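You operate a simulated robot arm through the tools that you are given. There is no shell and no other tool. Be economical: measure what you need, move in short steps, check, and stop when the job is done.

You are at the controls of a simulated robot arm. One attempt, no reset.

JOB
Close the big carton and tape it with the waiting strip.
Fine: short flaps first; roll the tape down and put the roller back. Set down upright: tape roller.

The check looks at the end state, three seconds after you hand in, the way a careful person would. Anything else that was tipped, shoved, dropped, spilled or broken makes it a failure.

ROBOT AND FRAMES
A 7-joint arm with a two-finger parallel gripper, fixed in place. Base frame: the origin is at the foot of the arm, x ahead of it, y to its left, z up; the work surface is at about z = 0.798. Lengths are in m, angles in degrees, forces in N, time in s.
With the tool pointing down near the work surface it reaches from about 0.22 to 0.74 m from the base axis. Its first joint turns from -166.0 to 166.0 degrees. Payload 1.57 kg.
The TCP is the grasp point between the finger pads, 0.03 m short of the fingertips. In the tool frame z runs along the fingers and y along their closing line. Largest opening 0.11 m; finger width 0.024, thickness 0.012; the body of the gripper, 0.048 by 0.112 m, starts 0.078 m behind the TCP.
Orientation is that of the tool frame in the base frame, as a unit quaternion [x, y, z, w]. With the fingers straight down and closing along the base's y, the tool's x points along the base's -x, its y along +y and its z along -z.

CONTROLS
- The arm moves only by the tool play_rows. Its argument "deltas" is a list of rows, each an object of numbers (a shift or turn left out is 0, a gripper value left out holds the last): "rx", "ry", "rz": the turn, a rotation vector about the tool's x, y, z in degrees; "dx", "dy", "dz": the shift along the tool's x, y, z in cm; "grip": the gripper command, from -1 (shut) to 1 (fully open), values between in proportion. In form: [{"rx": .., "ry": .., "rz": .., "dx": .., "dy": .., "dz": .., "grip": ..}, ...]. A call has 1 to 12 rows; each row shifts and turns the commanded pose from where the row before left it, along the tool's axes as they then stand. A row lasts 0.2 s, in which the tool goes at most 0.05 m and 8.6 degrees; a call with a longer step from one row to the next is refused whole, and so is a gripper value outside its range. Where a pose cannot be reached the arm comes as near as it can. A force on the tool above 60 N (or 10 N above the force at the start of the call, whichever is more), or a blocked arm, ends the call early, and 0.2 s more pass. The fingers move at their own pace (about 0.045 m/s each) and stop on an object; they squeeze with about 42 N. The grip force told is the motor's: it shows also when the fingers shut on nothing. Time passes only in rows, and 0.2 s behind the last, so rows that do not move let the fingers close. It gives the time, the measured TCP pose, the force on the tool (base axes), the opening and the grip force at its end, in the units of the frame above (readings bear some noise), with the torque about the TCP (base axes, N m) and any sound that the robot's microphone picked up.
- Cameras (640 x 400 px; columns grow to the right, rows downward): "scene" is fixed at [0.4021, -0.492, 1.5287]; the picture's right is [-0.12, 0.99, 0.00], its down [0.76, 0.09, -0.64] and it looks along [-0.64, -0.08, -0.77] (base axes); focal length 214 px, centre (320, 200). "wrist" rides on the gripper at [0.07, 0.016, -0.141] in the tool frame; the picture's right is [-0.23, 0.97, 0.00], its down [-0.85, -0.20, -0.48] and it looks along [-0.47, -0.11, 0.88] (tool axes); focal length 222 px, centre (320, 200). There is no depth. A picture from a camera that has moved, and an enlarged one, comes with that camera's place and axes in the base frame and with its lens. The place of the scene camera against the robot may be out by one fixed shift of up to 0.012 m in any direction.
- capture(camera): a new picture of that camera. No time passes.
- slide_trunk(by): slides the trunk up (or, below 0, down) by that many m; the arm rides with it, the base frame stays. It gives what a move gives, with no picture.
- zoom(camera, box): a new picture of the part [left, top, right, bottom] of that camera's present view, enlarged. No time passes.
- finish_job(): hands the job in; it is judged then, once.

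Go step by step. Nothing tells you positions but the pictures and the camera data: compare them with the known pose of the tool, close in by small moves and look again before you grip or let go. The budget is 120 turns and 76 pictures, counting those below and the enlarged ones. Unless the task says otherwise, let go and move clear before handing in, and close with one line.

The tools are called as name(argument=value, ...) on one line, values as JSON. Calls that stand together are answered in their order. play_rows: Moves the arm, as the interface text tells. Its arguments: {"type":"object","properties":{"deltas":{"type":"array","items":{"type":"object","properties":{"rx":{"type":"number"},"ry":{"type":"number"},"rz":{"type":"number"},"dx":{"type":"number"},"dy":{"type":"number"},"dz":{"type":"number"},"grip":{"type":"number"}}}}},"required":["deltas"]} The other tools are called the same way: slide_trunk (by) slides the trunk up or down; capture (camera) takes a picture; zoom (camera, box) takes an enlarged picture of a part of a camera's view; finish_job () hands the job in.

At the start:

```text
clock: 0.0
ee_pos: [0.072, -0.4767, 1.2921]
tcp_rot: [0.0, 1.0, 0.0, -0.001]
wrist_force: [0.7, -0.4, -0.3]
moment: [0.02, -0.02, -0.02]
finger_gap: 0.11
finger_force: 0.1
trunk travel left (down, up): [-0.525, 0.065]
```

scene: 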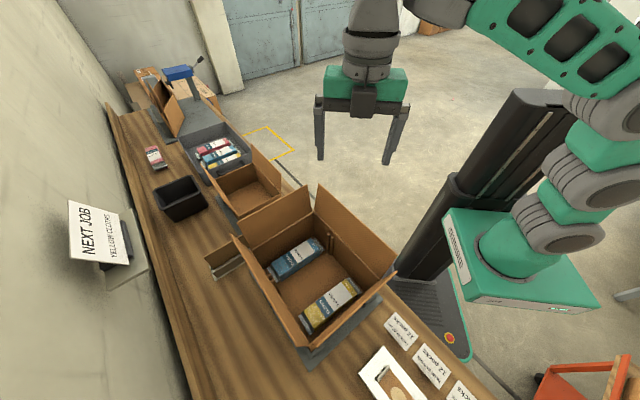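
wrist: 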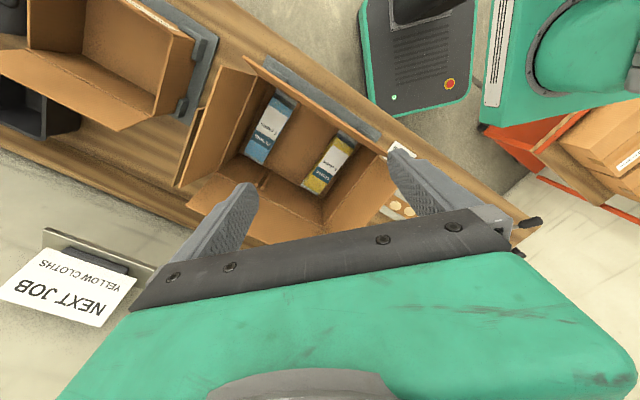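

I see a bench with the big open carton in the middle, a smaller carton, and bins, but I can't yet pick out the tape strip and the roller. I'll zoom in to find them before moving.

zoom(camera="scene", box=[190, 160, 430, 400])

zoom(camera="scene", box=[100, 50, 290, 220])

zoom(camera="scene", box=[320, 290, 500, 400])

```text
1.67 times, centred on (310, 280) of scene
camera zoom: at [0.4021, -0.492, 1.5287], right [-0.12, 0.99, 0.0], down [0.76, 0.09, -0.64], along [-0.64, -0.08, -0.77], focal length 358 px, centre (337, 67)
```

zoom: 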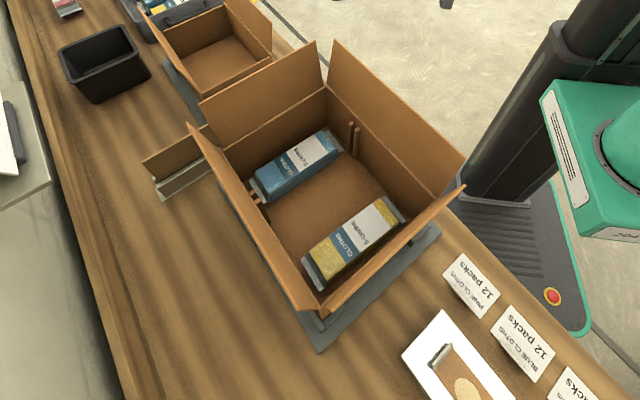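

```text
2.35 times, centred on (195, 135) of scene
camera zoom: at [0.4021, -0.492, 1.5287], right [-0.12, 0.99, 0.0], down [0.76, 0.09, -0.64], along [-0.64, -0.08, -0.77], focal length 505 px, centre (614, 353)
```

zoom: 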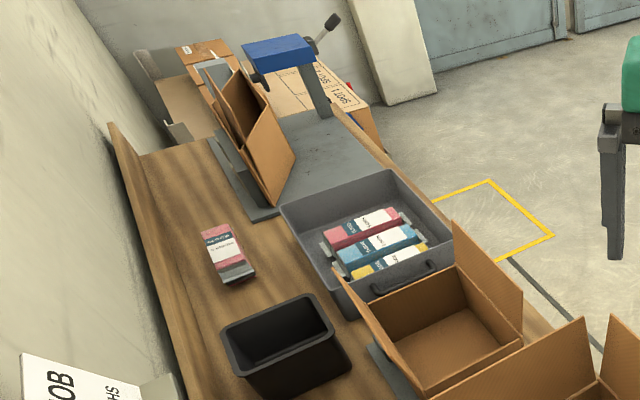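

```text
3.56 times, centred on (410, 345) of scene
camera zoom: at [0.4021, -0.492, 1.5287], right [-0.12, 0.99, 0.0], down [0.76, 0.09, -0.64], along [-0.64, -0.08, -0.77], focal length 763 px, centre (0, -316)
```

zoom: 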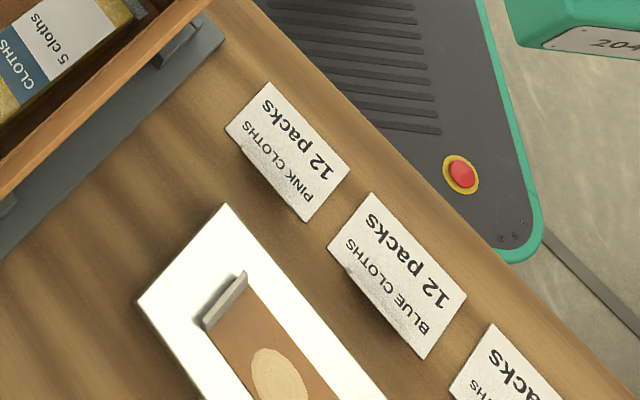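

The carton stands on a grey plate, with some bracket beside its wall-side end and a white card to the right. I'll look closer at these from the wrist camera.

zoom(camera="wrist", box=[150, 40, 450, 240])

zoom(camera="scene", box=[190, 220, 350, 340])

```text
2.00 times, centred on (300, 140) of wrist
camera zoom: at [0.0046, -0.4598, 1.4337], right [0.23, 0.97, 0.0], down [0.85, -0.2, 0.48], along [0.47, -0.11, -0.88], focal length 444 px, centre (360, 320)
```

zoom: 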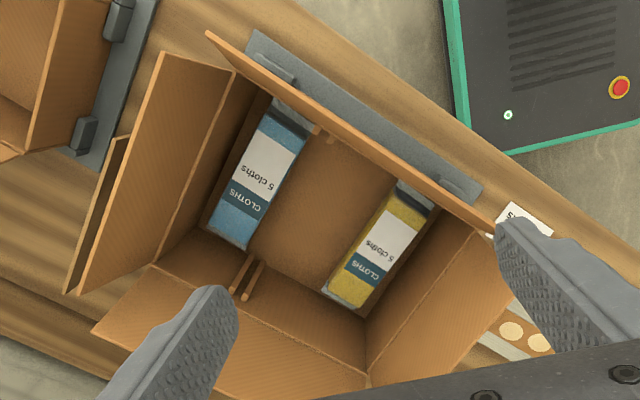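

```text
3.33 times, centred on (270, 280) of scene
camera zoom: at [0.4021, -0.492, 1.5287], right [-0.12, 0.99, 0.0], down [0.76, 0.09, -0.64], along [-0.64, -0.08, -0.77], focal length 715 px, centre (487, -67)
```

zoom: 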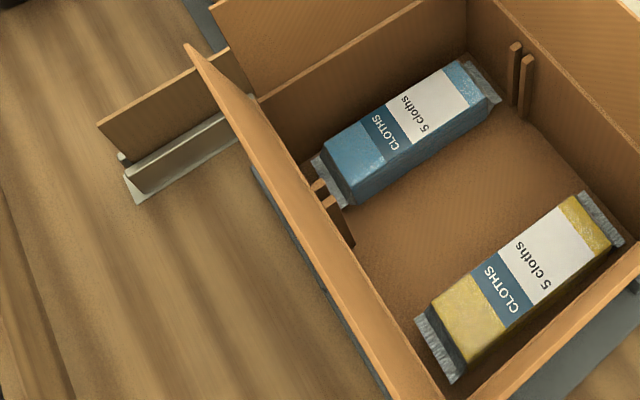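

The bracket by the carton turns out to hold a cardboard divider, so the strip may be on the white card to the +x side. I'll shift the arm so the wrist camera can see that end of the bench.

play_rows(deltas=[{"dx": -3, "dy": 3}, {"dx": -3, "dy": 3}, {"dx": -3, "dy": 3}, {"dx": -3, "dy": 3}, {"dx": -3, "dy": 2}])

capture(camera="wrist")

```text
clock: 1.2
ee_pos: [0.2226, -0.336, 1.2942]
tcp_rot: [-0.001, 1.0, 0.001, 0.0]
wrist_force: [-0.4, 0.1, -0.2]
moment: [-0.02, 0.0, 0.0]
finger_gap: 0.1101
finger_force: 0.0
trunk travel left (down, up): [-0.525, 0.065]
```

```text
68 pictures are left
camera wrist: at [0.1542, -0.3201, 1.435], right [0.23, 0.97, 0.0], down [0.86, -0.2, 0.48], along [0.47, -0.11, -0.88], focal length 222 px, centre (320, 200)
```

wrist: 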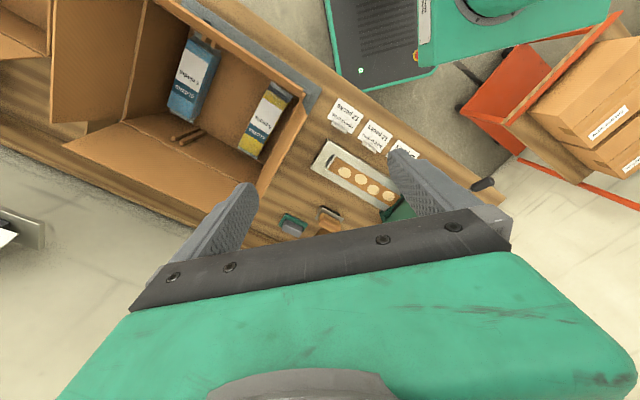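

There is a white tray holding a brown strip with four circles, and green things behind it, partly hidden by the gripper. I'll move further along +x to see them.

play_rows(deltas=[{"dx": -4, "dy": 0}, {"dx": -4, "dy": 0}, {"dx": -4, "dy": 0}, {"dx": -4, "dy": 0}])

capture(camera="wrist")

zoom(camera="wrist", box=[220, 40, 420, 240])

```text
clock: 2.2
ee_pos: [0.383, -0.336, 1.2906]
tcp_rot: [0.0, 1.0, 0.001, 0.0]
wrist_force: [-0.1, -0.4, 0.0]
moment: [0.04, -0.01, 0.01]
finger_gap: 0.1101
finger_force: 0.0
trunk travel left (down, up): [-0.525, 0.065]
```

```text
67 pictures are left
camera wrist: at [0.3148, -0.3194, 1.4314], right [0.23, 0.97, 0.0], down [0.86, -0.2, 0.48], along [0.47, -0.11, -0.88], focal length 222 px, centre (320, 200)
```

wrist: 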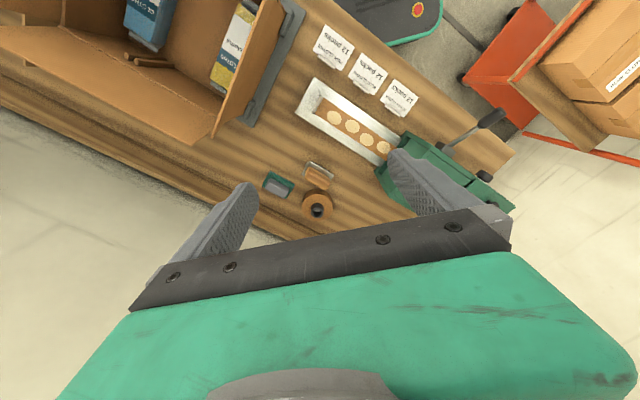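

```text
2.00 times, centred on (320, 140) of wrist
camera zoom: at [0.3148, -0.3194, 1.4314], right [0.23, 0.97, 0.0], down [0.86, -0.2, 0.48], along [0.47, -0.11, -0.88], focal length 444 px, centre (320, 320)
```

zoom: 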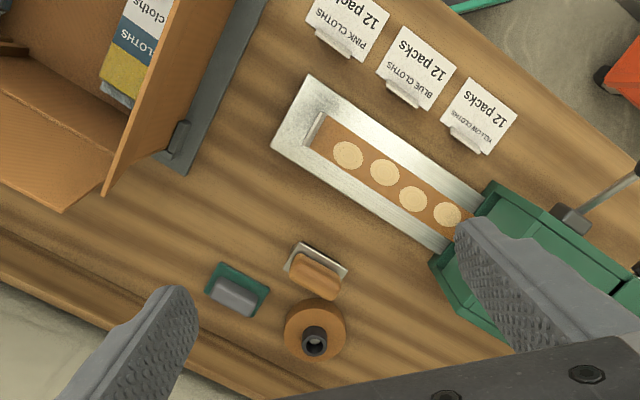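

The green dispenser offers the strip over a metal plate, with a grey tab at its near end. There are also three small items near the wall: a green-backed one, a tan one, and a roll on a post. I'll lower in for a clearer look.

play_rows(deltas=[{"dx": -3, "dy": -2, "dz": 3}, {"dx": -3, "dy": -2, "dz": 3}, {"dx": -3, "dy": -2, "dz": 3}, {"dx": -2, "dy": 0, "dz": 4}, {"dx": 0, "dy": 0, "dz": 4}, {"dz": 2}])

capture(camera="wrist")

zoom(camera="wrist", box=[220, 40, 420, 240])

```text
clock: 3.6
ee_pos: [0.4956, -0.393, 1.1008]
tcp_rot: [0.0, 1.0, 0.0, 0.001]
wrist_force: [0.0, -1.0, -0.5]
moment: [0.01, -0.02, -0.03]
finger_gap: 0.1101
finger_force: 0.1
trunk travel left (down, up): [-0.525, 0.065]
```

```text
65 pictures are left
camera wrist: at [0.4276, -0.3782, 1.2422], right [0.23, 0.97, 0.0], down [0.85, -0.2, 0.48], along [0.47, -0.11, -0.88], focal length 222 px, centre (320, 200)
```

wrist: 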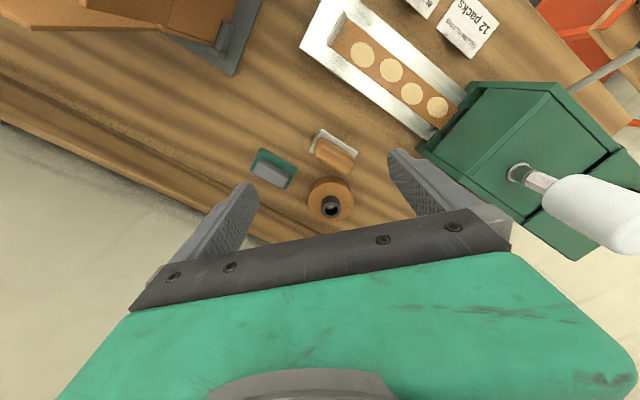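

```text
2.00 times, centred on (320, 140) of wrist
camera zoom: at [0.4276, -0.3782, 1.2422], right [0.23, 0.97, 0.0], down [0.85, -0.2, 0.48], along [0.47, -0.11, -0.88], focal length 444 px, centre (320, 320)
```

zoom: 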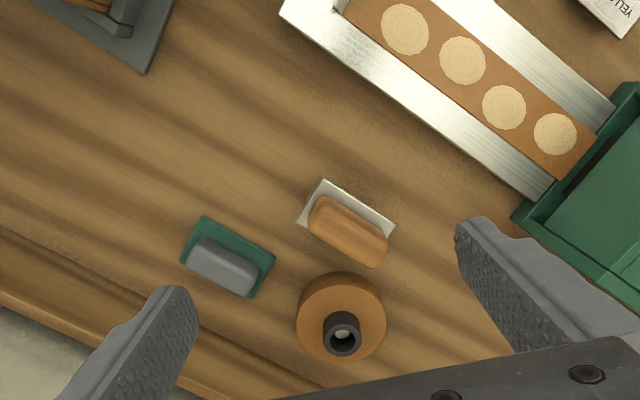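

I see a green-based grey block, a white-based wooden block, and a disc with a knob. There's also a white cylinder by the dispenser that could be the roller, so I'll move toward the dispenser for a better view.

play_rows(deltas=[{"dy": 4, "dz": -3}, {"dy": 4, "dz": -3}, {"dy": 4, "dz": -3}, {"dx": 0, "dy": 4, "dz": -3}, {"dx": 3, "dy": 3}, {"dx": 2, "dy": 0}])

capture(camera="wrist")

capture(camera="scene")

```text
clock: 5.0
ee_pos: [0.4429, -0.2058, 1.2247]
tcp_rot: [0.001, 1.0, 0.0, 0.0]
wrist_force: [0.4, -0.1, -0.3]
moment: [-0.03, 0.0, 0.01]
finger_gap: 0.1101
finger_force: 0.1
trunk travel left (down, up): [-0.525, 0.065]
```

```text
63 pictures are left
camera wrist: at [0.3743, -0.1896, 1.3659], right [0.23, 0.97, 0.0], down [0.85, -0.2, 0.48], along [0.47, -0.11, -0.88], focal length 222 px, centre (320, 200)
```

wrist: 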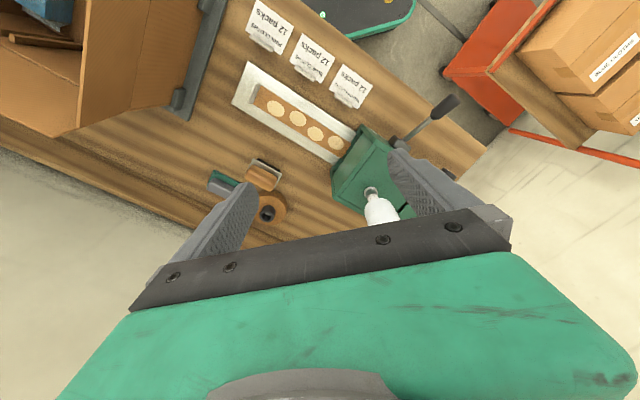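

```text
62 pictures are left
```

scene: 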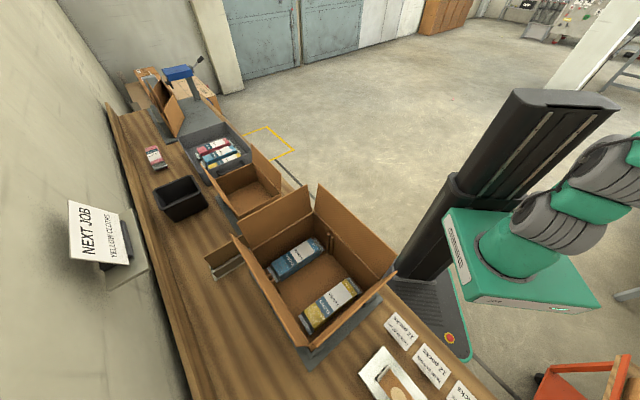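

The white cylinder looks like the dispenser's water bottle. I'll turn the tool to line up with the bench, about 45°, and tilt the wrist camera toward the three small items for a side view.

play_rows(deltas=[{"rz": 8.5}, {"rz": 8.5}, {"rz": 8.5}, {"rz": 8.5}, {"rz": 8.5}, {"rz": 2.5, "dy": -2}, {"dy": -2, "dz": 3}, {"dy": -2, "dz": 3, "ry": -8}, {"dy": -2, "dz": 3, "ry": -8}, {"ry": -8, "dz": 3}])

capture(camera="wrist")

```text
clock: 7.2
ee_pos: [0.3954, -0.2743, 1.1044]
tcp_rot: [0.374, 0.903, -0.08, 0.193]
wrist_force: [0.4, -1.1, -0.2]
moment: [-0.02, -0.01, -0.04]
finger_gap: 0.11
finger_force: 0.0
trunk travel left (down, up): [-0.525, 0.065]
```

```text
61 pictures are left
camera wrist: at [0.3227, -0.177, 1.2057], right [0.84, 0.54, 0.09], down [0.27, -0.55, 0.79], along [0.48, -0.63, -0.61], focal length 222 px, centre (320, 200)
```

wrist: 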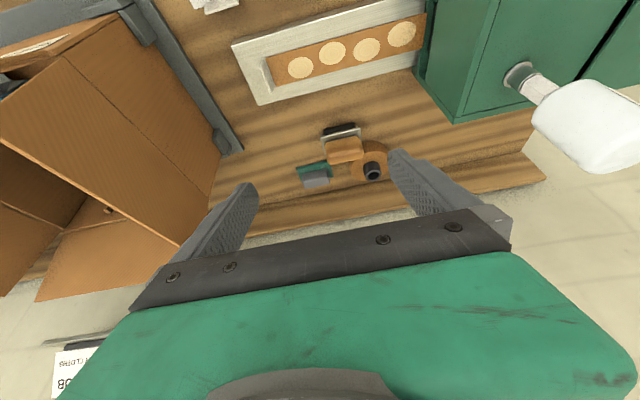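

zoom(camera="wrist", box=[270, 100, 430, 210])

zoom(camera="wrist", box=[220, 0, 460, 120])

```text
3.64 times, centred on (350, 155) of wrist
camera zoom: at [0.3227, -0.177, 1.2057], right [0.84, 0.54, 0.09], down [0.27, -0.55, 0.79], along [0.48, -0.63, -0.61], focal length 808 px, centre (211, 364)
```

zoom: 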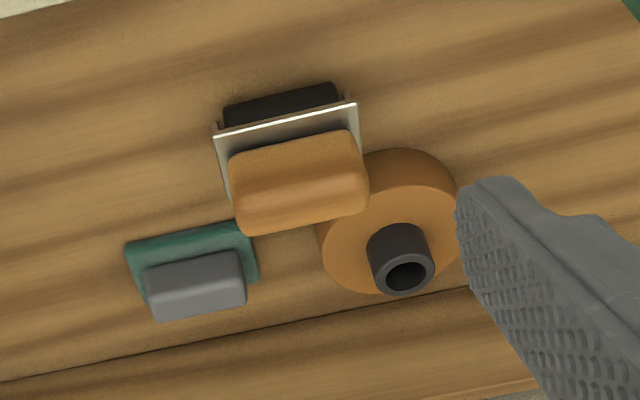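

```text
2.67 times, centred on (340, 60) of wrist
camera zoom: at [0.3227, -0.177, 1.2057], right [0.84, 0.54, 0.09], down [0.27, -0.55, 0.79], along [0.48, -0.63, -0.61], focal length 592 px, centre (267, 573)
```

zoom: 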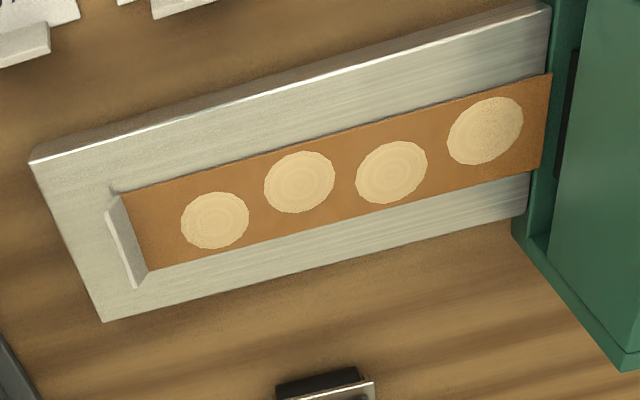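

The tan item is the tape roller: black roll at the bottom, white frame, wooden handle up. The carton rim comes out at about z 0.946, roughly 0.23 × 0.30 m, with its long side along the bench diagonal, so the short flaps are the two at its ends. I'll start with the far-left short flap, going up and over to its outside with the fingers shut.

play_rows(deltas=[{"ry": 8, "dz": -4, "grip": -1}, {"ry": 8, "dz": -4}, {"ry": 8, "dz": -4}, {"dy": -4.8, "dz": -2}, {"dy": -4.8}, {"dy": -4.8}, {"dy": -4.8}, {"dy": -4.8}, {"dy": -4.8}, {"dy": -4.8}, {"dy": -4.8}])

capture(camera="wrist")

```text
refused: row 4 steps farther than a row can; nothing moved
```

```text
58 pictures are left
camera wrist: at [0.3227, -0.177, 1.2057], right [0.84, 0.54, 0.09], down [0.27, -0.55, 0.79], along [0.48, -0.63, -0.61], focal length 222 px, centre (320, 200)
```

wrist: 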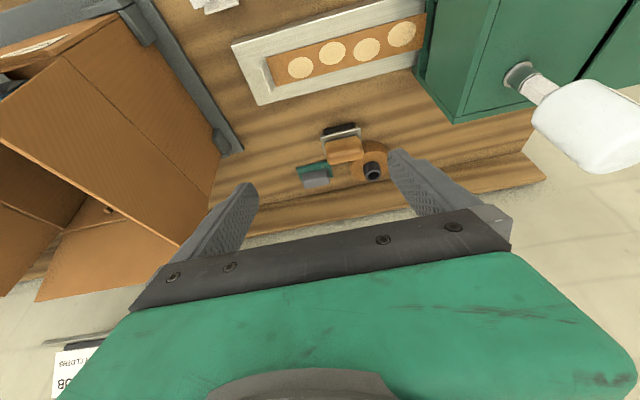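

The call was refused because one row stepped too far. I'll repeat it with smaller steps and photograph only once I've arrived.

play_rows(deltas=[{"ry": 8, "dz": -4, "grip": -1}, {"ry": 8, "dz": -4}, {"ry": 8, "dz": -4}, {"dy": -4.2, "dz": -2}, {"dy": -4.8}, {"dy": -4.8}, {"dy": -4.8}, {"dy": -4.8}, {"dy": -4.8}, {"dy": -4.8}])

```text
clock: 9.4
ee_pos: [0.1356, -0.4829, 1.2395]
tcp_rot: [0.383, 0.924, 0.0, 0.0]
wrist_force: [0.5, -0.3, -0.7]
moment: [0.0, 0.03, -0.02]
finger_gap: 0.0
finger_force: 20.9
trunk travel left (down, up): [-0.525, 0.065]
```

capture(camera="wrist")

capture(camera="scene")

```text
57 pictures are left
camera wrist: at [0.1, -0.422, 1.3803], right [0.85, 0.53, 0.0], down [0.46, -0.75, 0.48], along [0.25, -0.41, -0.88], focal length 222 px, centre (320, 200)
```

wrist: 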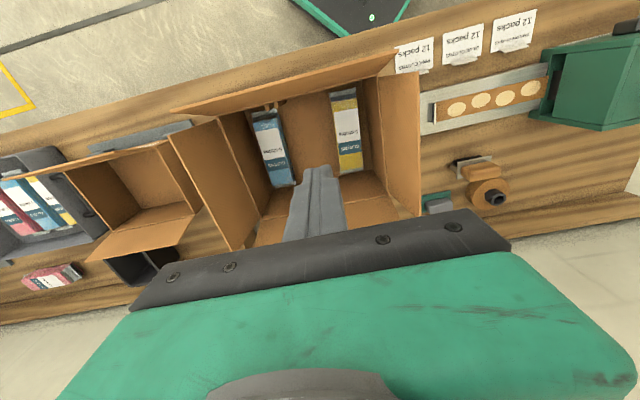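

```text
56 pictures are left
```

scene: 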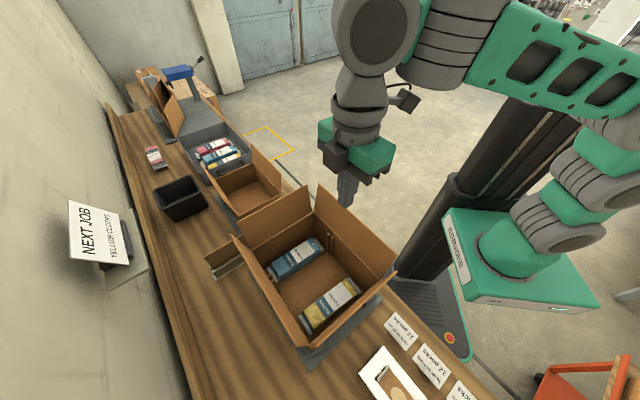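

The view matches my estimate. I'll move to the outside of the left short flap, between it and the small carton, and lower to just below its top edge.

play_rows(deltas=[{"dy": -4.5, "dx": -1.5}, {"dy": -4.5, "dx": -1.5}, {"dy": -4.5, "dx": -1.3}, {"dy": -4.5}, {"dy": -4.5}, {"dy": -3.4}, {"dz": 4.5}, {"dz": 4.5}, {"dz": 4.5}, {"dz": 4.5}])

capture(camera="scene")

```text
clock: 11.6
ee_pos: [0.0118, -0.604, 1.011]
tcp_rot: [0.383, 0.924, 0.0, 0.0]
wrist_force: [-0.6, 1.0, 0.7]
moment: [0.01, 0.0, -0.03]
finger_gap: 0.0
finger_force: 21.3
out of reach, approached as far as the arm can: row 3, 4, 5, 6
trunk travel left (down, up): [-0.525, 0.065]
```

```text
55 pictures are left
```

scene: 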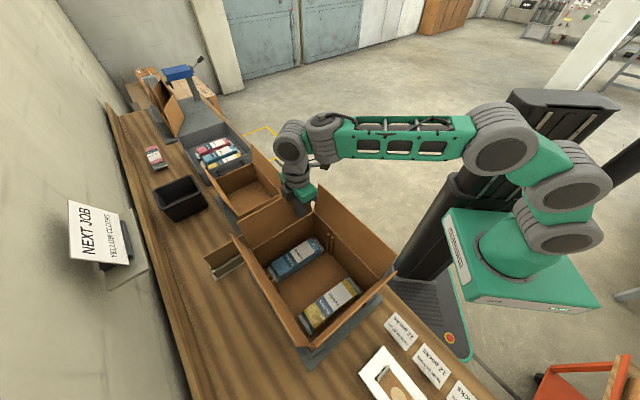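

The arm was stopped short by reach and came down nearer the flap than planned. I'll check which side of the flap the fingers are on.

zoom(camera="scene", box=[220, 130, 380, 250])

capture(camera="wrist")

```text
3.33 times, centred on (300, 190) of scene
camera zoom: at [0.4021, -0.492, 1.5287], right [-0.12, 0.99, 0.0], down [0.76, 0.09, -0.64], along [-0.64, -0.08, -0.77], focal length 715 px, centre (387, 233)
```

zoom: 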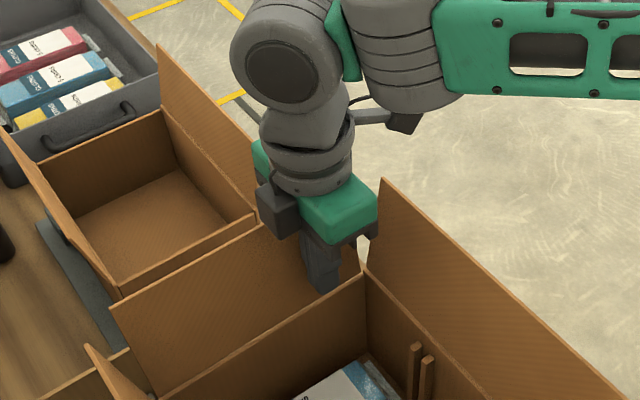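

```text
53 pictures are left
camera wrist: at [-0.0237, -0.5438, 1.1521], right [0.85, 0.53, 0.0], down [0.46, -0.74, 0.48], along [0.25, -0.41, -0.88], focal length 222 px, centre (320, 200)
```

wrist: 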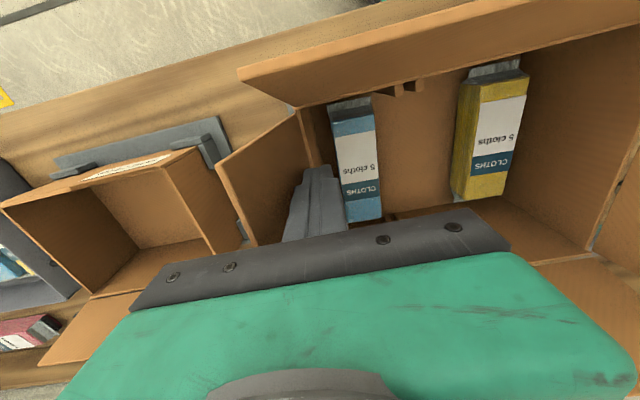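

The fingers are on the inner side of the flap, not touching anything. I'll raise the trunk for more reach up there, lift just over the edge, and go outside the flap.

slide_trunk(by=0.06)

play_rows(deltas=[{"dz": -4}, {"dz": -1}, {"dy": -4.5}, {"dy": -4.5}])

```text
clock: 12.6
ee_pos: [0.0123, -0.6044, 1.0705]
tcp_rot: [0.383, 0.924, -0.001, -0.001]
wrist_force: [1.2, -0.4, 0.6]
moment: [-0.03, -0.03, -0.03]
finger_gap: 0.0
finger_force: 20.9
trunk travel left (down, up): [-0.585, 0.005]
```

```text
clock: 13.6
ee_pos: [-0.0443, -0.6591, 1.1191]
tcp_rot: [0.383, 0.924, -0.001, 0.0]
wrist_force: [-0.1, -0.5, 2.4]
moment: [0.1, 0.02, 0.0]
finger_gap: 0.0001
finger_force: 21.0
out of reach, approached as far as the arm can: row 4
trunk travel left (down, up): [-0.585, 0.005]
```

zoom(camera="scene", box=[220, 130, 380, 250])

zoom(camera="wrist", box=[200, 80, 440, 260])

```text
3.33 times, centred on (300, 190) of scene
camera zoom: at [0.4021, -0.492, 1.5287], right [-0.12, 0.99, 0.0], down [0.76, 0.09, -0.64], along [-0.64, -0.08, -0.77], focal length 715 px, centre (387, 233)
```

zoom: 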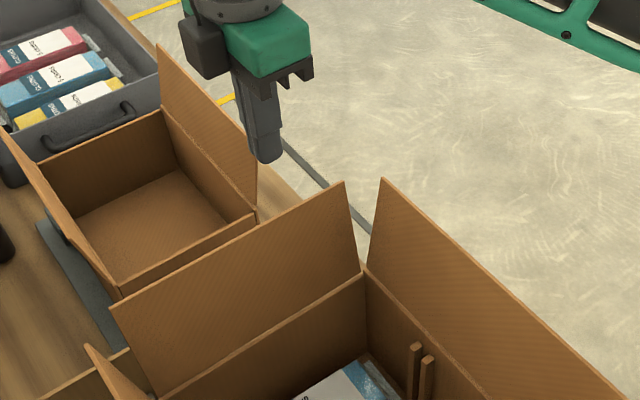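

```text
2.22 times, centred on (320, 170) of wrist
camera zoom: at [-0.0801, -0.5978, 1.2604], right [0.85, 0.53, 0.0], down [0.46, -0.74, 0.48], along [0.25, -0.41, -0.88], focal length 494 px, centre (320, 267)
```

zoom: 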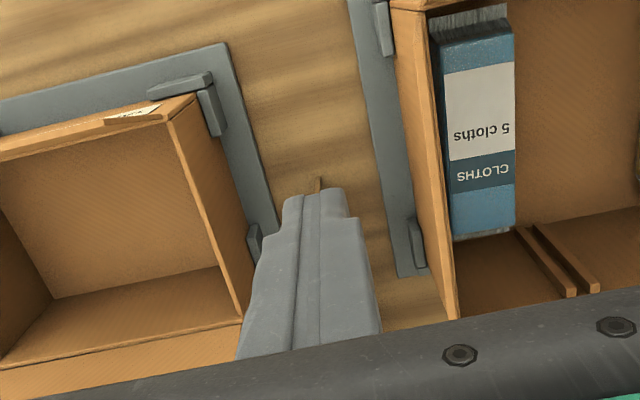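

The fingers are now outside the left flap with clear space. I'll lower a bit and sweep the flap inward along its arc.

play_rows(deltas=[{"dz": 4.5}, {"dz": 1.2}, {"dy": 2.5}, {"dy": 2.5, "dz": -0.3}, {"dy": 2.5}, {"dy": 2, "dz": 0.5, "dx": -0.5}, {"dy": 2, "dz": 1, "dx": -1}, {"dy": 1.5, "dz": 1.5, "dx": -1}])

zoom(camera="scene", box=[220, 130, 420, 330])

```text
clock: 15.4
ee_pos: [0.0649, -0.5803, 1.0374]
tcp_rot: [0.383, 0.924, 0.0, 0.0]
wrist_force: [0.4, 0.1, -0.4]
moment: [0.0, 0.05, 0.0]
finger_gap: 0.0
finger_force: 20.7
trunk travel left (down, up): [-0.585, 0.005]
```

```text
2.00 times, centred on (320, 230) of scene
camera zoom: at [0.4021, -0.492, 1.5287], right [-0.12, 0.99, 0.0], down [0.76, 0.09, -0.64], along [-0.64, -0.08, -0.77], focal length 429 px, centre (320, 140)
```

zoom: 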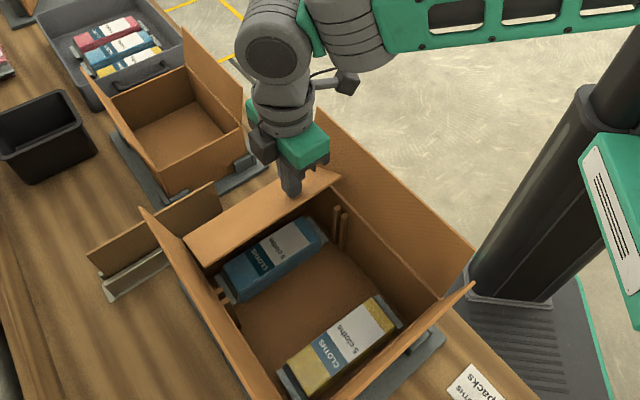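

The left flap is swinging in nicely. I'll keep pressing it down to level.

play_rows(deltas=[{"dy": 1, "dz": 1.5}, {"dy": 0.5, "dz": 1.5}, {"dz": 1.5}, {"dz": 0.8}, {}])

zoom(camera="scene", box=[220, 130, 420, 330])

```text
clock: 16.6
ee_pos: [0.0773, -0.5673, 0.9827]
tcp_rot: [0.383, 0.924, 0.0, 0.0]
wrist_force: [0.7, 0.7, -0.4]
moment: [0.02, -0.01, 0.01]
finger_gap: 0.0003
finger_force: 21.3
trunk travel left (down, up): [-0.585, 0.005]
```

```text
2.00 times, centred on (320, 230) of scene
camera zoom: at [0.4021, -0.492, 1.5287], right [-0.12, 0.99, 0.0], down [0.76, 0.09, -0.64], along [-0.64, -0.08, -0.77], focal length 429 px, centre (320, 140)
```

zoom: 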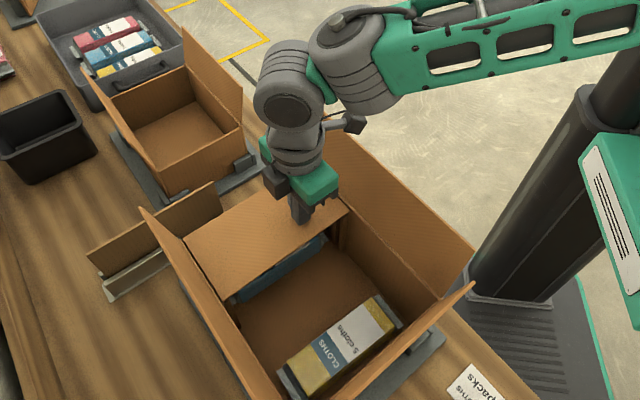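

It looks about level with little resistance. I'll lift off and see whether it stays.

play_rows(deltas=[{"dz": 0.5}, {}, {"dz": -4}, {"dz": -4}, {"dz": -4.5}, {}])

zoom(camera="scene", box=[220, 130, 420, 330])

capture(camera="wrist")

```text
clock: 18.0
ee_pos: [0.0746, -0.566, 1.1022]
tcp_rot: [0.382, 0.924, 0.0, 0.0]
wrist_force: [-0.6, 0.1, 0.4]
moment: [-0.03, -0.01, 0.0]
finger_gap: 0.0003
finger_force: 21.0
trunk travel left (down, up): [-0.585, 0.005]
```

```text
2.00 times, centred on (320, 230) of scene
camera zoom: at [0.4021, -0.492, 1.5287], right [-0.12, 0.99, 0.0], down [0.76, 0.09, -0.64], along [-0.64, -0.08, -0.77], focal length 429 px, centre (320, 140)
```

zoom: 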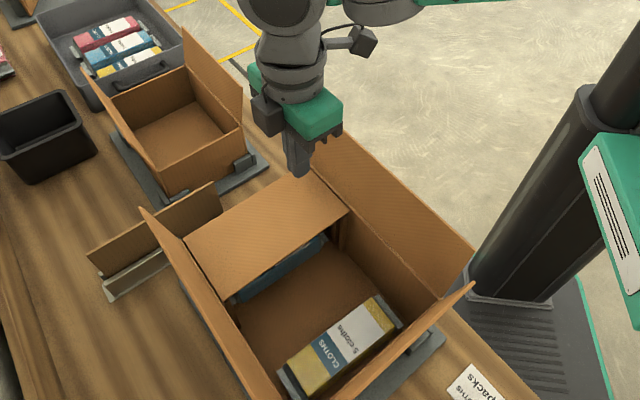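

```text
47 pictures are left
camera wrist: at [0.0389, -0.5055, 1.244], right [0.85, 0.53, 0.0], down [0.46, -0.75, 0.48], along [0.25, -0.41, -0.88], focal length 222 px, centre (320, 200)
```

wrist: 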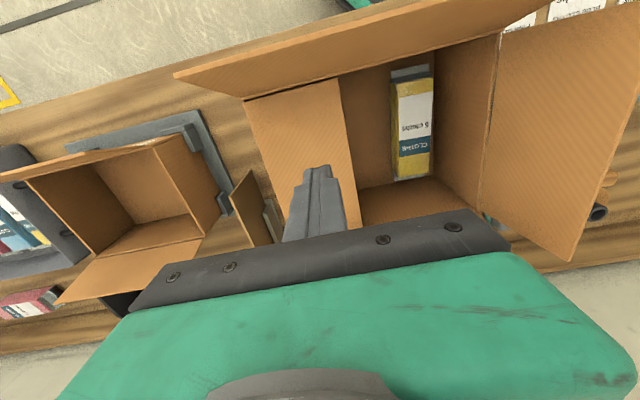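

The left flap stays shut. Next is the right-hand short flap: I'll go over it and down on its outer side.

play_rows(deltas=[{"dz": -4}, {"dz": -2, "dy": 3.5}, {"dy": 4.6}, {"dy": 4.6}, {"dy": 4.6}, {"dy": 4.6}, {"dy": 4.6}, {"dy": 4.6}, {"dz": 4}, {"dz": 4}, {"dz": 3}])

zoom(camera="scene", box=[260, 170, 460, 370])

```text
clock: 20.4
ee_pos: [0.2962, -0.3482, 1.0553]
tcp_rot: [0.383, 0.924, 0.0, -0.001]
wrist_force: [-0.5, -0.1, -0.1]
moment: [-0.01, 0.0, -0.02]
finger_gap: 0.0
finger_force: 21.8
trunk travel left (down, up): [-0.585, 0.005]
```

```text
2.00 times, centred on (360, 270) of scene
camera zoom: at [0.4021, -0.492, 1.5287], right [-0.12, 0.99, 0.0], down [0.76, 0.09, -0.64], along [-0.64, -0.08, -0.77], focal length 429 px, centre (240, 60)
```

zoom: 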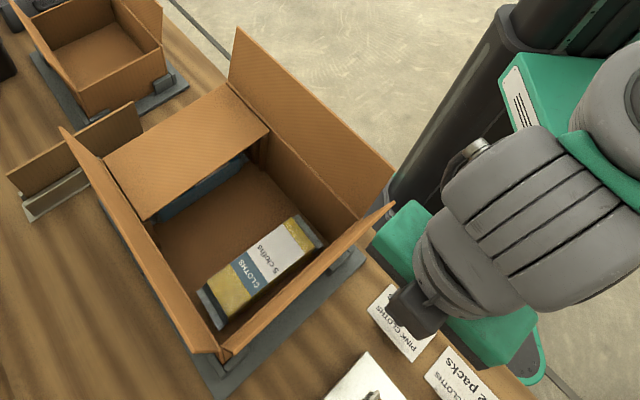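

The fingers are outside the right short flap. I'll sweep it in along its arc the same way.

play_rows(deltas=[{"dy": -3}, {"dy": -3}, {"dy": -2.5}, {"dy": -2, "dz": 0.3, "dx": -0.5}, {"dy": -2, "dz": 1, "dx": -0.5}, {"dy": -2, "dz": 1.2}, {"dy": -1.3, "dz": 1.5}, {"dy": -0.5, "dz": 1.5}, {"dz": 1.5}, {"dz": 0.6}, {}])

zoom(camera="scene", box=[230, 150, 430, 350])

```text
clock: 22.8
ee_pos: [0.1888, -0.4701, 0.98]
tcp_rot: [0.382, 0.924, -0.003, 0.002]
wrist_force: [-1.6, 9.3, 36.0]
moment: [0.56, 0.14, -0.07]
finger_gap: 0.0001
finger_force: 21.4
trunk travel left (down, up): [-0.585, 0.005]
```

```text
2.00 times, centred on (330, 250) of scene
camera zoom: at [0.4021, -0.492, 1.5287], right [-0.12, 0.99, 0.0], down [0.76, 0.09, -0.64], along [-0.64, -0.08, -0.77], focal length 429 px, centre (300, 100)
```

zoom: 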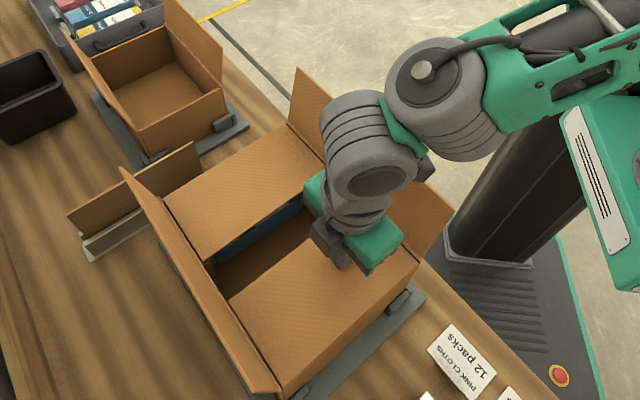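

Both short flaps are down, and the contact force shows this one is level. I'll lift and cross over to the outside of the robot-side long flap.

play_rows(deltas=[{"dz": -4}, {"dz": -4.5}, {"dz": -4.5}, {"dz": -4.5}, {"dx": 4.4, "dy": -2}, {"dx": 4.4, "dy": -2}, {"dx": 4.4, "dy": -2}, {"dx": 3.5, "dy": -1.9}, {"dz": 4}, {"dz": 4}, {"dz": 2.5}])

zoom(camera="scene", box=[230, 150, 430, 350])

```text
clock: 25.2
ee_pos: [0.0141, -0.4067, 1.048]
tcp_rot: [0.383, 0.924, 0.0, 0.0]
wrist_force: [0.4, 0.4, 0.3]
moment: [-0.03, 0.04, -0.03]
finger_gap: 0.0
finger_force: 20.9
trunk travel left (down, up): [-0.585, 0.005]
```

```text
2.00 times, centred on (330, 250) of scene
camera zoom: at [0.4021, -0.492, 1.5287], right [-0.12, 0.99, 0.0], down [0.76, 0.09, -0.64], along [-0.64, -0.08, -0.77], focal length 429 px, centre (300, 100)
```

zoom: 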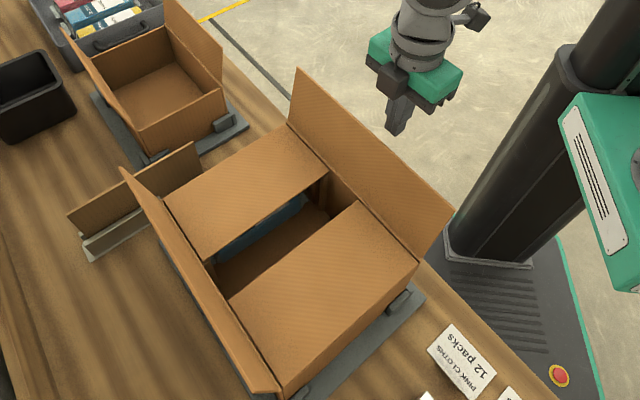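

Both short flaps lie flat and the fingers are outside the robot-side long flap. I'll sweep it closed toward the wall.

play_rows(deltas=[{"dx": -4}, {"dx": -3}, {"dx": -3}, {"dx": -2, "dz": 0.3}, {"dx": -2, "dz": 1}, {"dx": -1.8, "dz": 1.2}, {"dx": -1.2, "dz": 1.5}, {"dx": -0.5, "dz": 1.5}, {"dz": 0.6}, {}])

zoom(camera="scene", box=[230, 150, 430, 350])

```text
clock: 27.4
ee_pos: [0.1363, -0.5309, 0.9867]
tcp_rot: [0.383, 0.924, -0.001, 0.001]
wrist_force: [1.7, 1.0, 9.5]
moment: [0.15, 0.04, -0.06]
finger_gap: 0.0
finger_force: 21.0
trunk travel left (down, up): [-0.585, 0.005]
```

```text
2.00 times, centred on (330, 250) of scene
camera zoom: at [0.4021, -0.492, 1.5287], right [-0.12, 0.99, 0.0], down [0.76, 0.09, -0.64], along [-0.64, -0.08, -0.77], focal length 429 px, centre (300, 100)
```

zoom: 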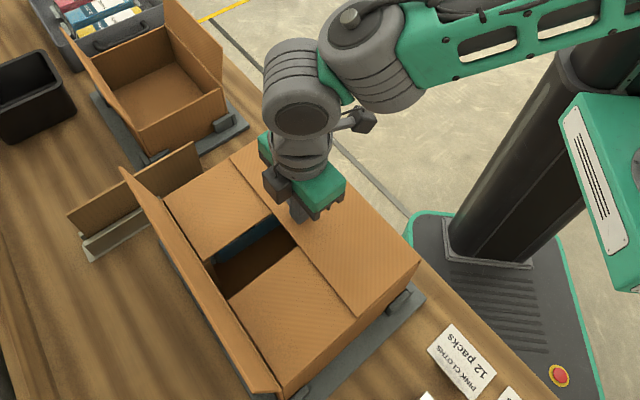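

The robot-side long flap is down. The wall-side one is at the edge of reach, so I'll lift, shift toward the +u end where it's closer, and tilt the tool outward before reaching over it.

play_rows(deltas=[{"dz": -4.5}, {"dz": -4.5}, {"dz": -4.5, "dy": 1.5}, {"dy": 4.5}, {"dy": 4.5}, {"ry": -8.4, "dy": 1.5}, {"ry": -8.3}, {"ry": -8.3}, {"dx": -4, "dz": 1.85}, {"dx": -4, "dz": 1.85}, {"dx": -4, "dz": 1.85}])

play_rows(deltas=[{"dx": -3.2, "dz": 1.5}, {"dx": -2.7, "dz": 1.3}])

capture(camera="wrist")

zoom(camera="scene", box=[230, 180, 430, 380])

```text
clock: 29.8
ee_pos: [0.3161, -0.5388, 1.121]
tcp_rot: [0.374, 0.902, -0.082, 0.2]
wrist_force: [-0.5, -0.5, 0.2]
moment: [-0.01, 0.01, -0.02]
finger_gap: 0.0
finger_force: 21.3
trunk travel left (down, up): [-0.585, 0.005]
```

```text
clock: 30.4
ee_pos: [0.365, -0.5867, 1.1175]
tcp_rot: [0.373, 0.902, -0.082, 0.199]
wrist_force: [-0.1, -0.7, 0.3]
moment: [0.01, 0.02, 0.0]
finger_gap: 0.0001
finger_force: 21.4
trunk travel left (down, up): [-0.585, 0.005]
```

```text
42 pictures are left
camera wrist: at [0.2898, -0.4891, 1.2162], right [0.83, 0.54, 0.1], down [0.26, -0.55, 0.79], along [0.48, -0.64, -0.6], focal length 222 px, centre (320, 200)
```

wrist: 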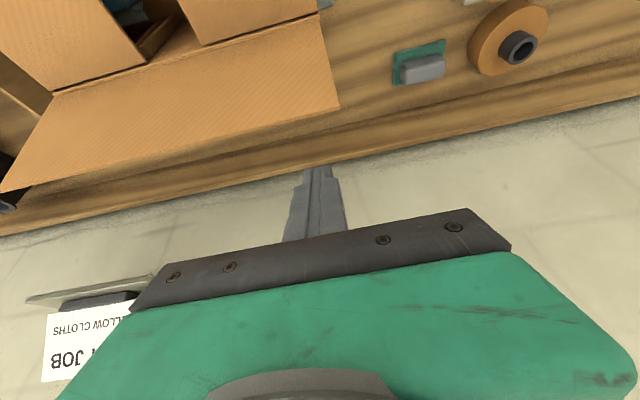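

```text
2.00 times, centred on (330, 280) of scene
camera zoom: at [0.4021, -0.492, 1.5287], right [-0.12, 0.99, 0.0], down [0.76, 0.09, -0.64], along [-0.64, -0.08, -0.77], focal length 429 px, centre (300, 40)
```

zoom: 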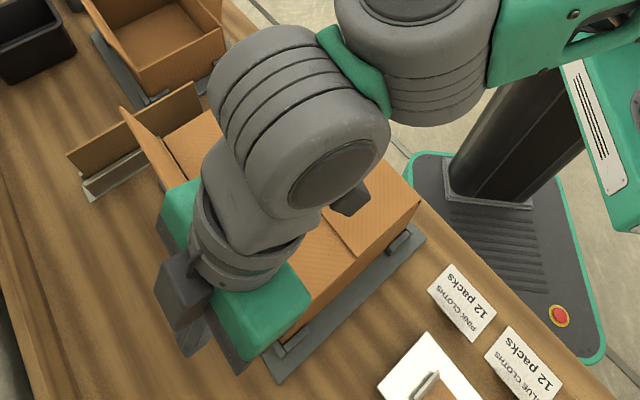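

The tilted fingers reach past the wall-side flap's top edge with room to spare. I'll lower them behind it and look before pulling.

play_rows(deltas=[{"dx": -0.9, "dz": 0.45}, {"dx": 1.27, "dz": 2.7}, {"dx": 1.27, "dz": 2.7}])

zoom(camera="wrist", box=[160, 60, 460, 260])

```text
clock: 31.2
ee_pos: [0.3684, -0.5895, 1.0585]
tcp_rot: [0.374, 0.902, -0.083, 0.201]
wrist_force: [-0.3, -0.4, -0.2]
moment: [-0.01, 0.01, -0.03]
finger_gap: 0.0
finger_force: 20.6
trunk travel left (down, up): [-0.585, 0.005]
```

```text
2.00 times, centred on (310, 160) of wrist
camera zoom: at [0.2952, -0.4929, 1.1576], right [0.83, 0.54, 0.1], down [0.26, -0.55, 0.8], along [0.48, -0.64, -0.6], focal length 444 px, centre (340, 280)
```

zoom: 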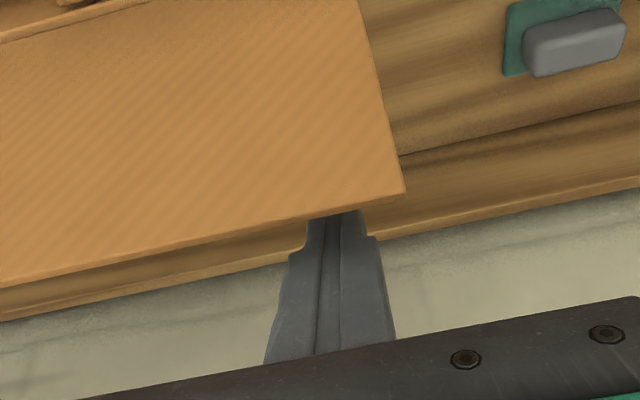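

The fingers are hooked behind the wall-side flap near its edge. I'll pull it in while untilting, following its arc.

play_rows(deltas=[{"dx": 2.3, "dz": -1.05}, {"dx": 2.3, "dz": -1.05}, {"ry": 8.4, "dx": 2, "dz": -0.6}, {"ry": 8.3, "dx": 2}, {"ry": 8.3, "dx": 2, "dz": 0.5}, {"dx": 1.8, "dz": 1.3}, {"dx": 1.2, "dz": 1.5}, {"dx": 0.5, "dz": 1.5}, {"dz": 1.2}, {}])

zoom(camera="scene", box=[230, 180, 430, 380])

```text
clock: 33.4
ee_pos: [0.2689, -0.4921, 0.988]
tcp_rot: [0.383, 0.924, 0.0, 0.0]
wrist_force: [-0.9, 0.0, -0.7]
moment: [0.02, -0.02, 0.0]
finger_gap: 0.0
finger_force: 21.4
trunk travel left (down, up): [-0.585, 0.005]
```

```text
2.00 times, centred on (330, 280) of scene
camera zoom: at [0.4021, -0.492, 1.5287], right [-0.12, 0.99, 0.0], down [0.76, 0.09, -0.64], along [-0.64, -0.08, -0.77], focal length 429 px, centre (300, 40)
```

zoom: 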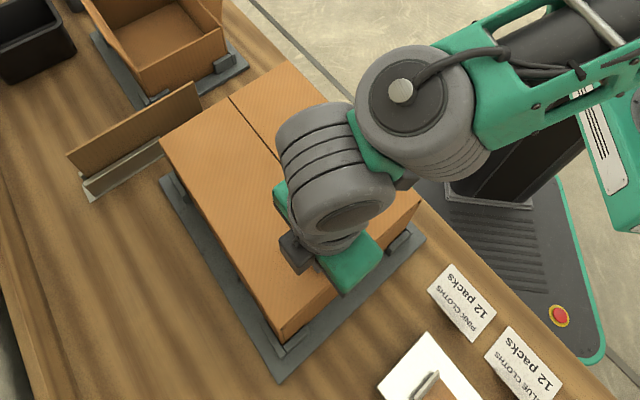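

All four flaps look closed. I'll press lightly, lift, and move over to the strip to look at it closely.

play_rows(deltas=[{"dz": 0.4}, {"dz": -4.5}, {"dz": -4.5}, {"dz": -4.5}, {"dy": 4.5, "dx": 1.5}, {"dy": 4.5, "dx": 1.5}, {"dy": 4.5, "dx": 1.5}, {"dy": 4.5, "dx": 1.5}, {"dy": 4.5, "dx": 1.5}, {"dz": 3, "dx": 1}])

capture(camera="wrist")

zoom(camera="scene", box=[230, 180, 430, 380])

```text
clock: 35.6
ee_pos: [0.3688, -0.2737, 1.0915]
tcp_rot: [0.383, 0.924, 0.0, 0.0]
wrist_force: [-0.7, -0.4, -0.3]
moment: [-0.02, 0.02, 0.0]
finger_gap: 0.0
finger_force: 21.3
trunk travel left (down, up): [-0.585, 0.005]
```

```text
38 pictures are left
camera wrist: at [0.3318, -0.2123, 1.2326], right [0.85, 0.53, 0.0], down [0.46, -0.75, 0.48], along [0.25, -0.41, -0.88], focal length 222 px, centre (320, 200)
```

wrist: 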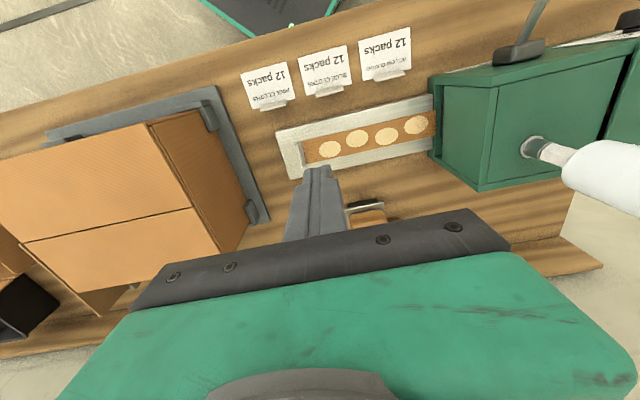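

```text
2.00 times, centred on (330, 280) of scene
camera zoom: at [0.4021, -0.492, 1.5287], right [-0.12, 0.99, 0.0], down [0.76, 0.09, -0.64], along [-0.64, -0.08, -0.77], focal length 429 px, centre (300, 40)
```

zoom: 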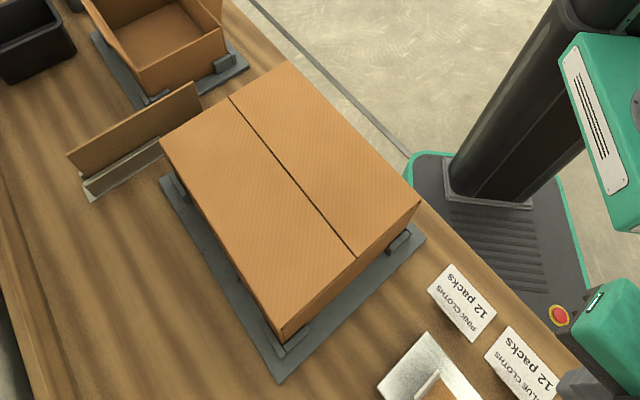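

The carton is closed with a clean seam at v ≈ 0.50 (across-bench coordinate). Now a close-up of the strip and its end.

zoom(camera="wrist", box=[265, 85, 445, 185])

```text
3.56 times, centred on (355, 135) of wrist
camera zoom: at [0.3318, -0.2123, 1.2326], right [0.85, 0.53, 0.0], down [0.46, -0.75, 0.48], along [0.25, -0.41, -0.88], focal length 790 px, centre (196, 431)
```

zoom: 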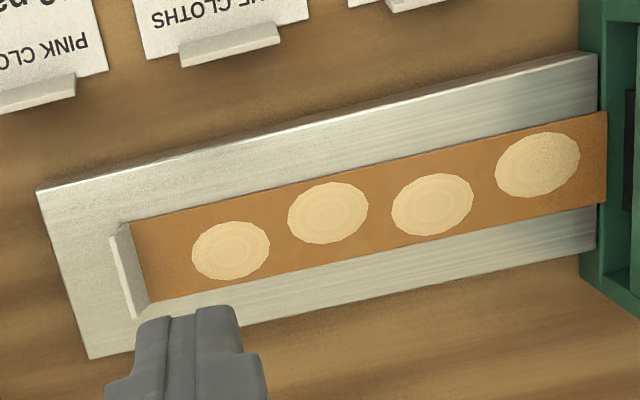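

The tab at the strip's near end could be part of the plate or of the strip. I'll lower and tilt for a better look at its height and at the strip's thickness.

play_rows(deltas=[{"dz": 4, "dy": 1.5}, {"dz": 4, "dy": 1.5}, {"dz": 3}, {"ry": -8, "dx": 2}, {"ry": -8, "dx": 2}])

zoom(camera="wrist", box=[200, 40, 440, 190])

```text
clock: 36.8
ee_pos: [0.3579, -0.2219, 0.9745]
tcp_rot: [0.378, 0.915, -0.053, 0.13]
wrist_force: [-0.8, -0.2, 1.2]
moment: [0.01, -0.02, 0.03]
finger_gap: 0.0
finger_force: 20.9
trunk travel left (down, up): [-0.585, 0.005]
```

```text
2.67 times, centred on (320, 115) of wrist
camera zoom: at [0.2956, -0.1351, 1.0919], right [0.84, 0.53, 0.06], down [0.35, -0.63, 0.7], along [0.41, -0.57, -0.71], focal length 592 px, centre (320, 427)
```

zoom: 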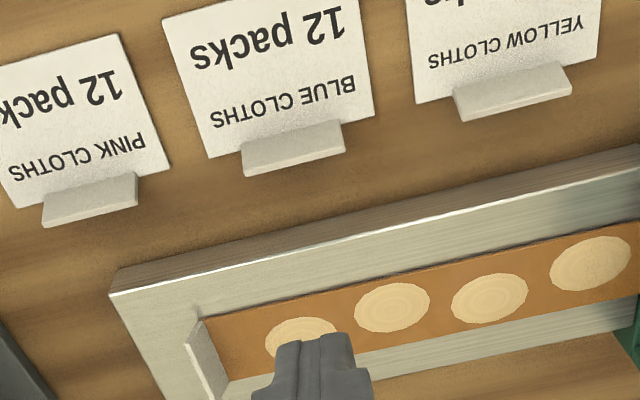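

The strip's near end carries an upturned tab, about 1 cm high at u ≈ 0.025, v ≈ 0.492, made to be pinched. I'll straighten the tool, half open the fingers and come over the tab.

play_rows(deltas=[{"ry": 8, "grip": -0.4}, {"ry": 8, "dx": -2, "dy": -1.5}, {"dx": -3, "dy": -3}, {"dx": -3.2, "dy": -2.7}, {"dz": 3}, {"dz": 2.5}, {"dz": 1}])

capture(camera="wrist")

zoom(camera="wrist", box=[220, 80, 420, 230])

```text
clock: 38.4
ee_pos: [0.3646, -0.3325, 0.9123]
tcp_rot: [0.382, 0.924, 0.0, 0.0]
wrist_force: [-0.5, 0.7, 0.3]
moment: [0.02, -0.01, -0.01]
finger_gap: 0.0329
finger_force: 0.0
trunk travel left (down, up): [-0.585, 0.005]
```

```text
34 pictures are left
camera wrist: at [0.3284, -0.2715, 1.0538], right [0.85, 0.53, 0.0], down [0.46, -0.75, 0.48], along [0.25, -0.41, -0.88], focal length 222 px, centre (320, 200)
```

wrist: 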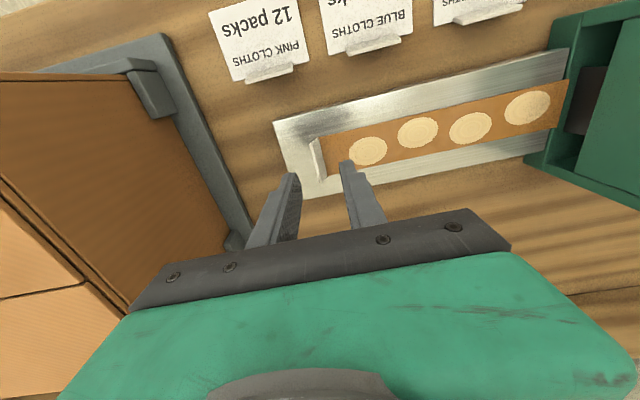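

```text
2.67 times, centred on (320, 155) of wrist
camera zoom: at [0.3284, -0.2715, 1.0538], right [0.85, 0.53, 0.0], down [0.46, -0.75, 0.48], along [0.25, -0.41, -0.88], focal length 592 px, centre (320, 320)
```

zoom: 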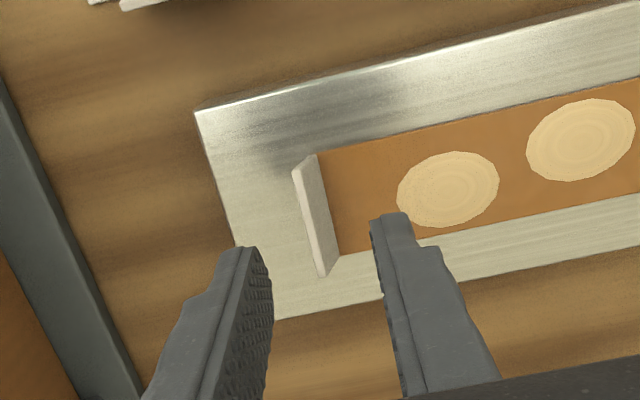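

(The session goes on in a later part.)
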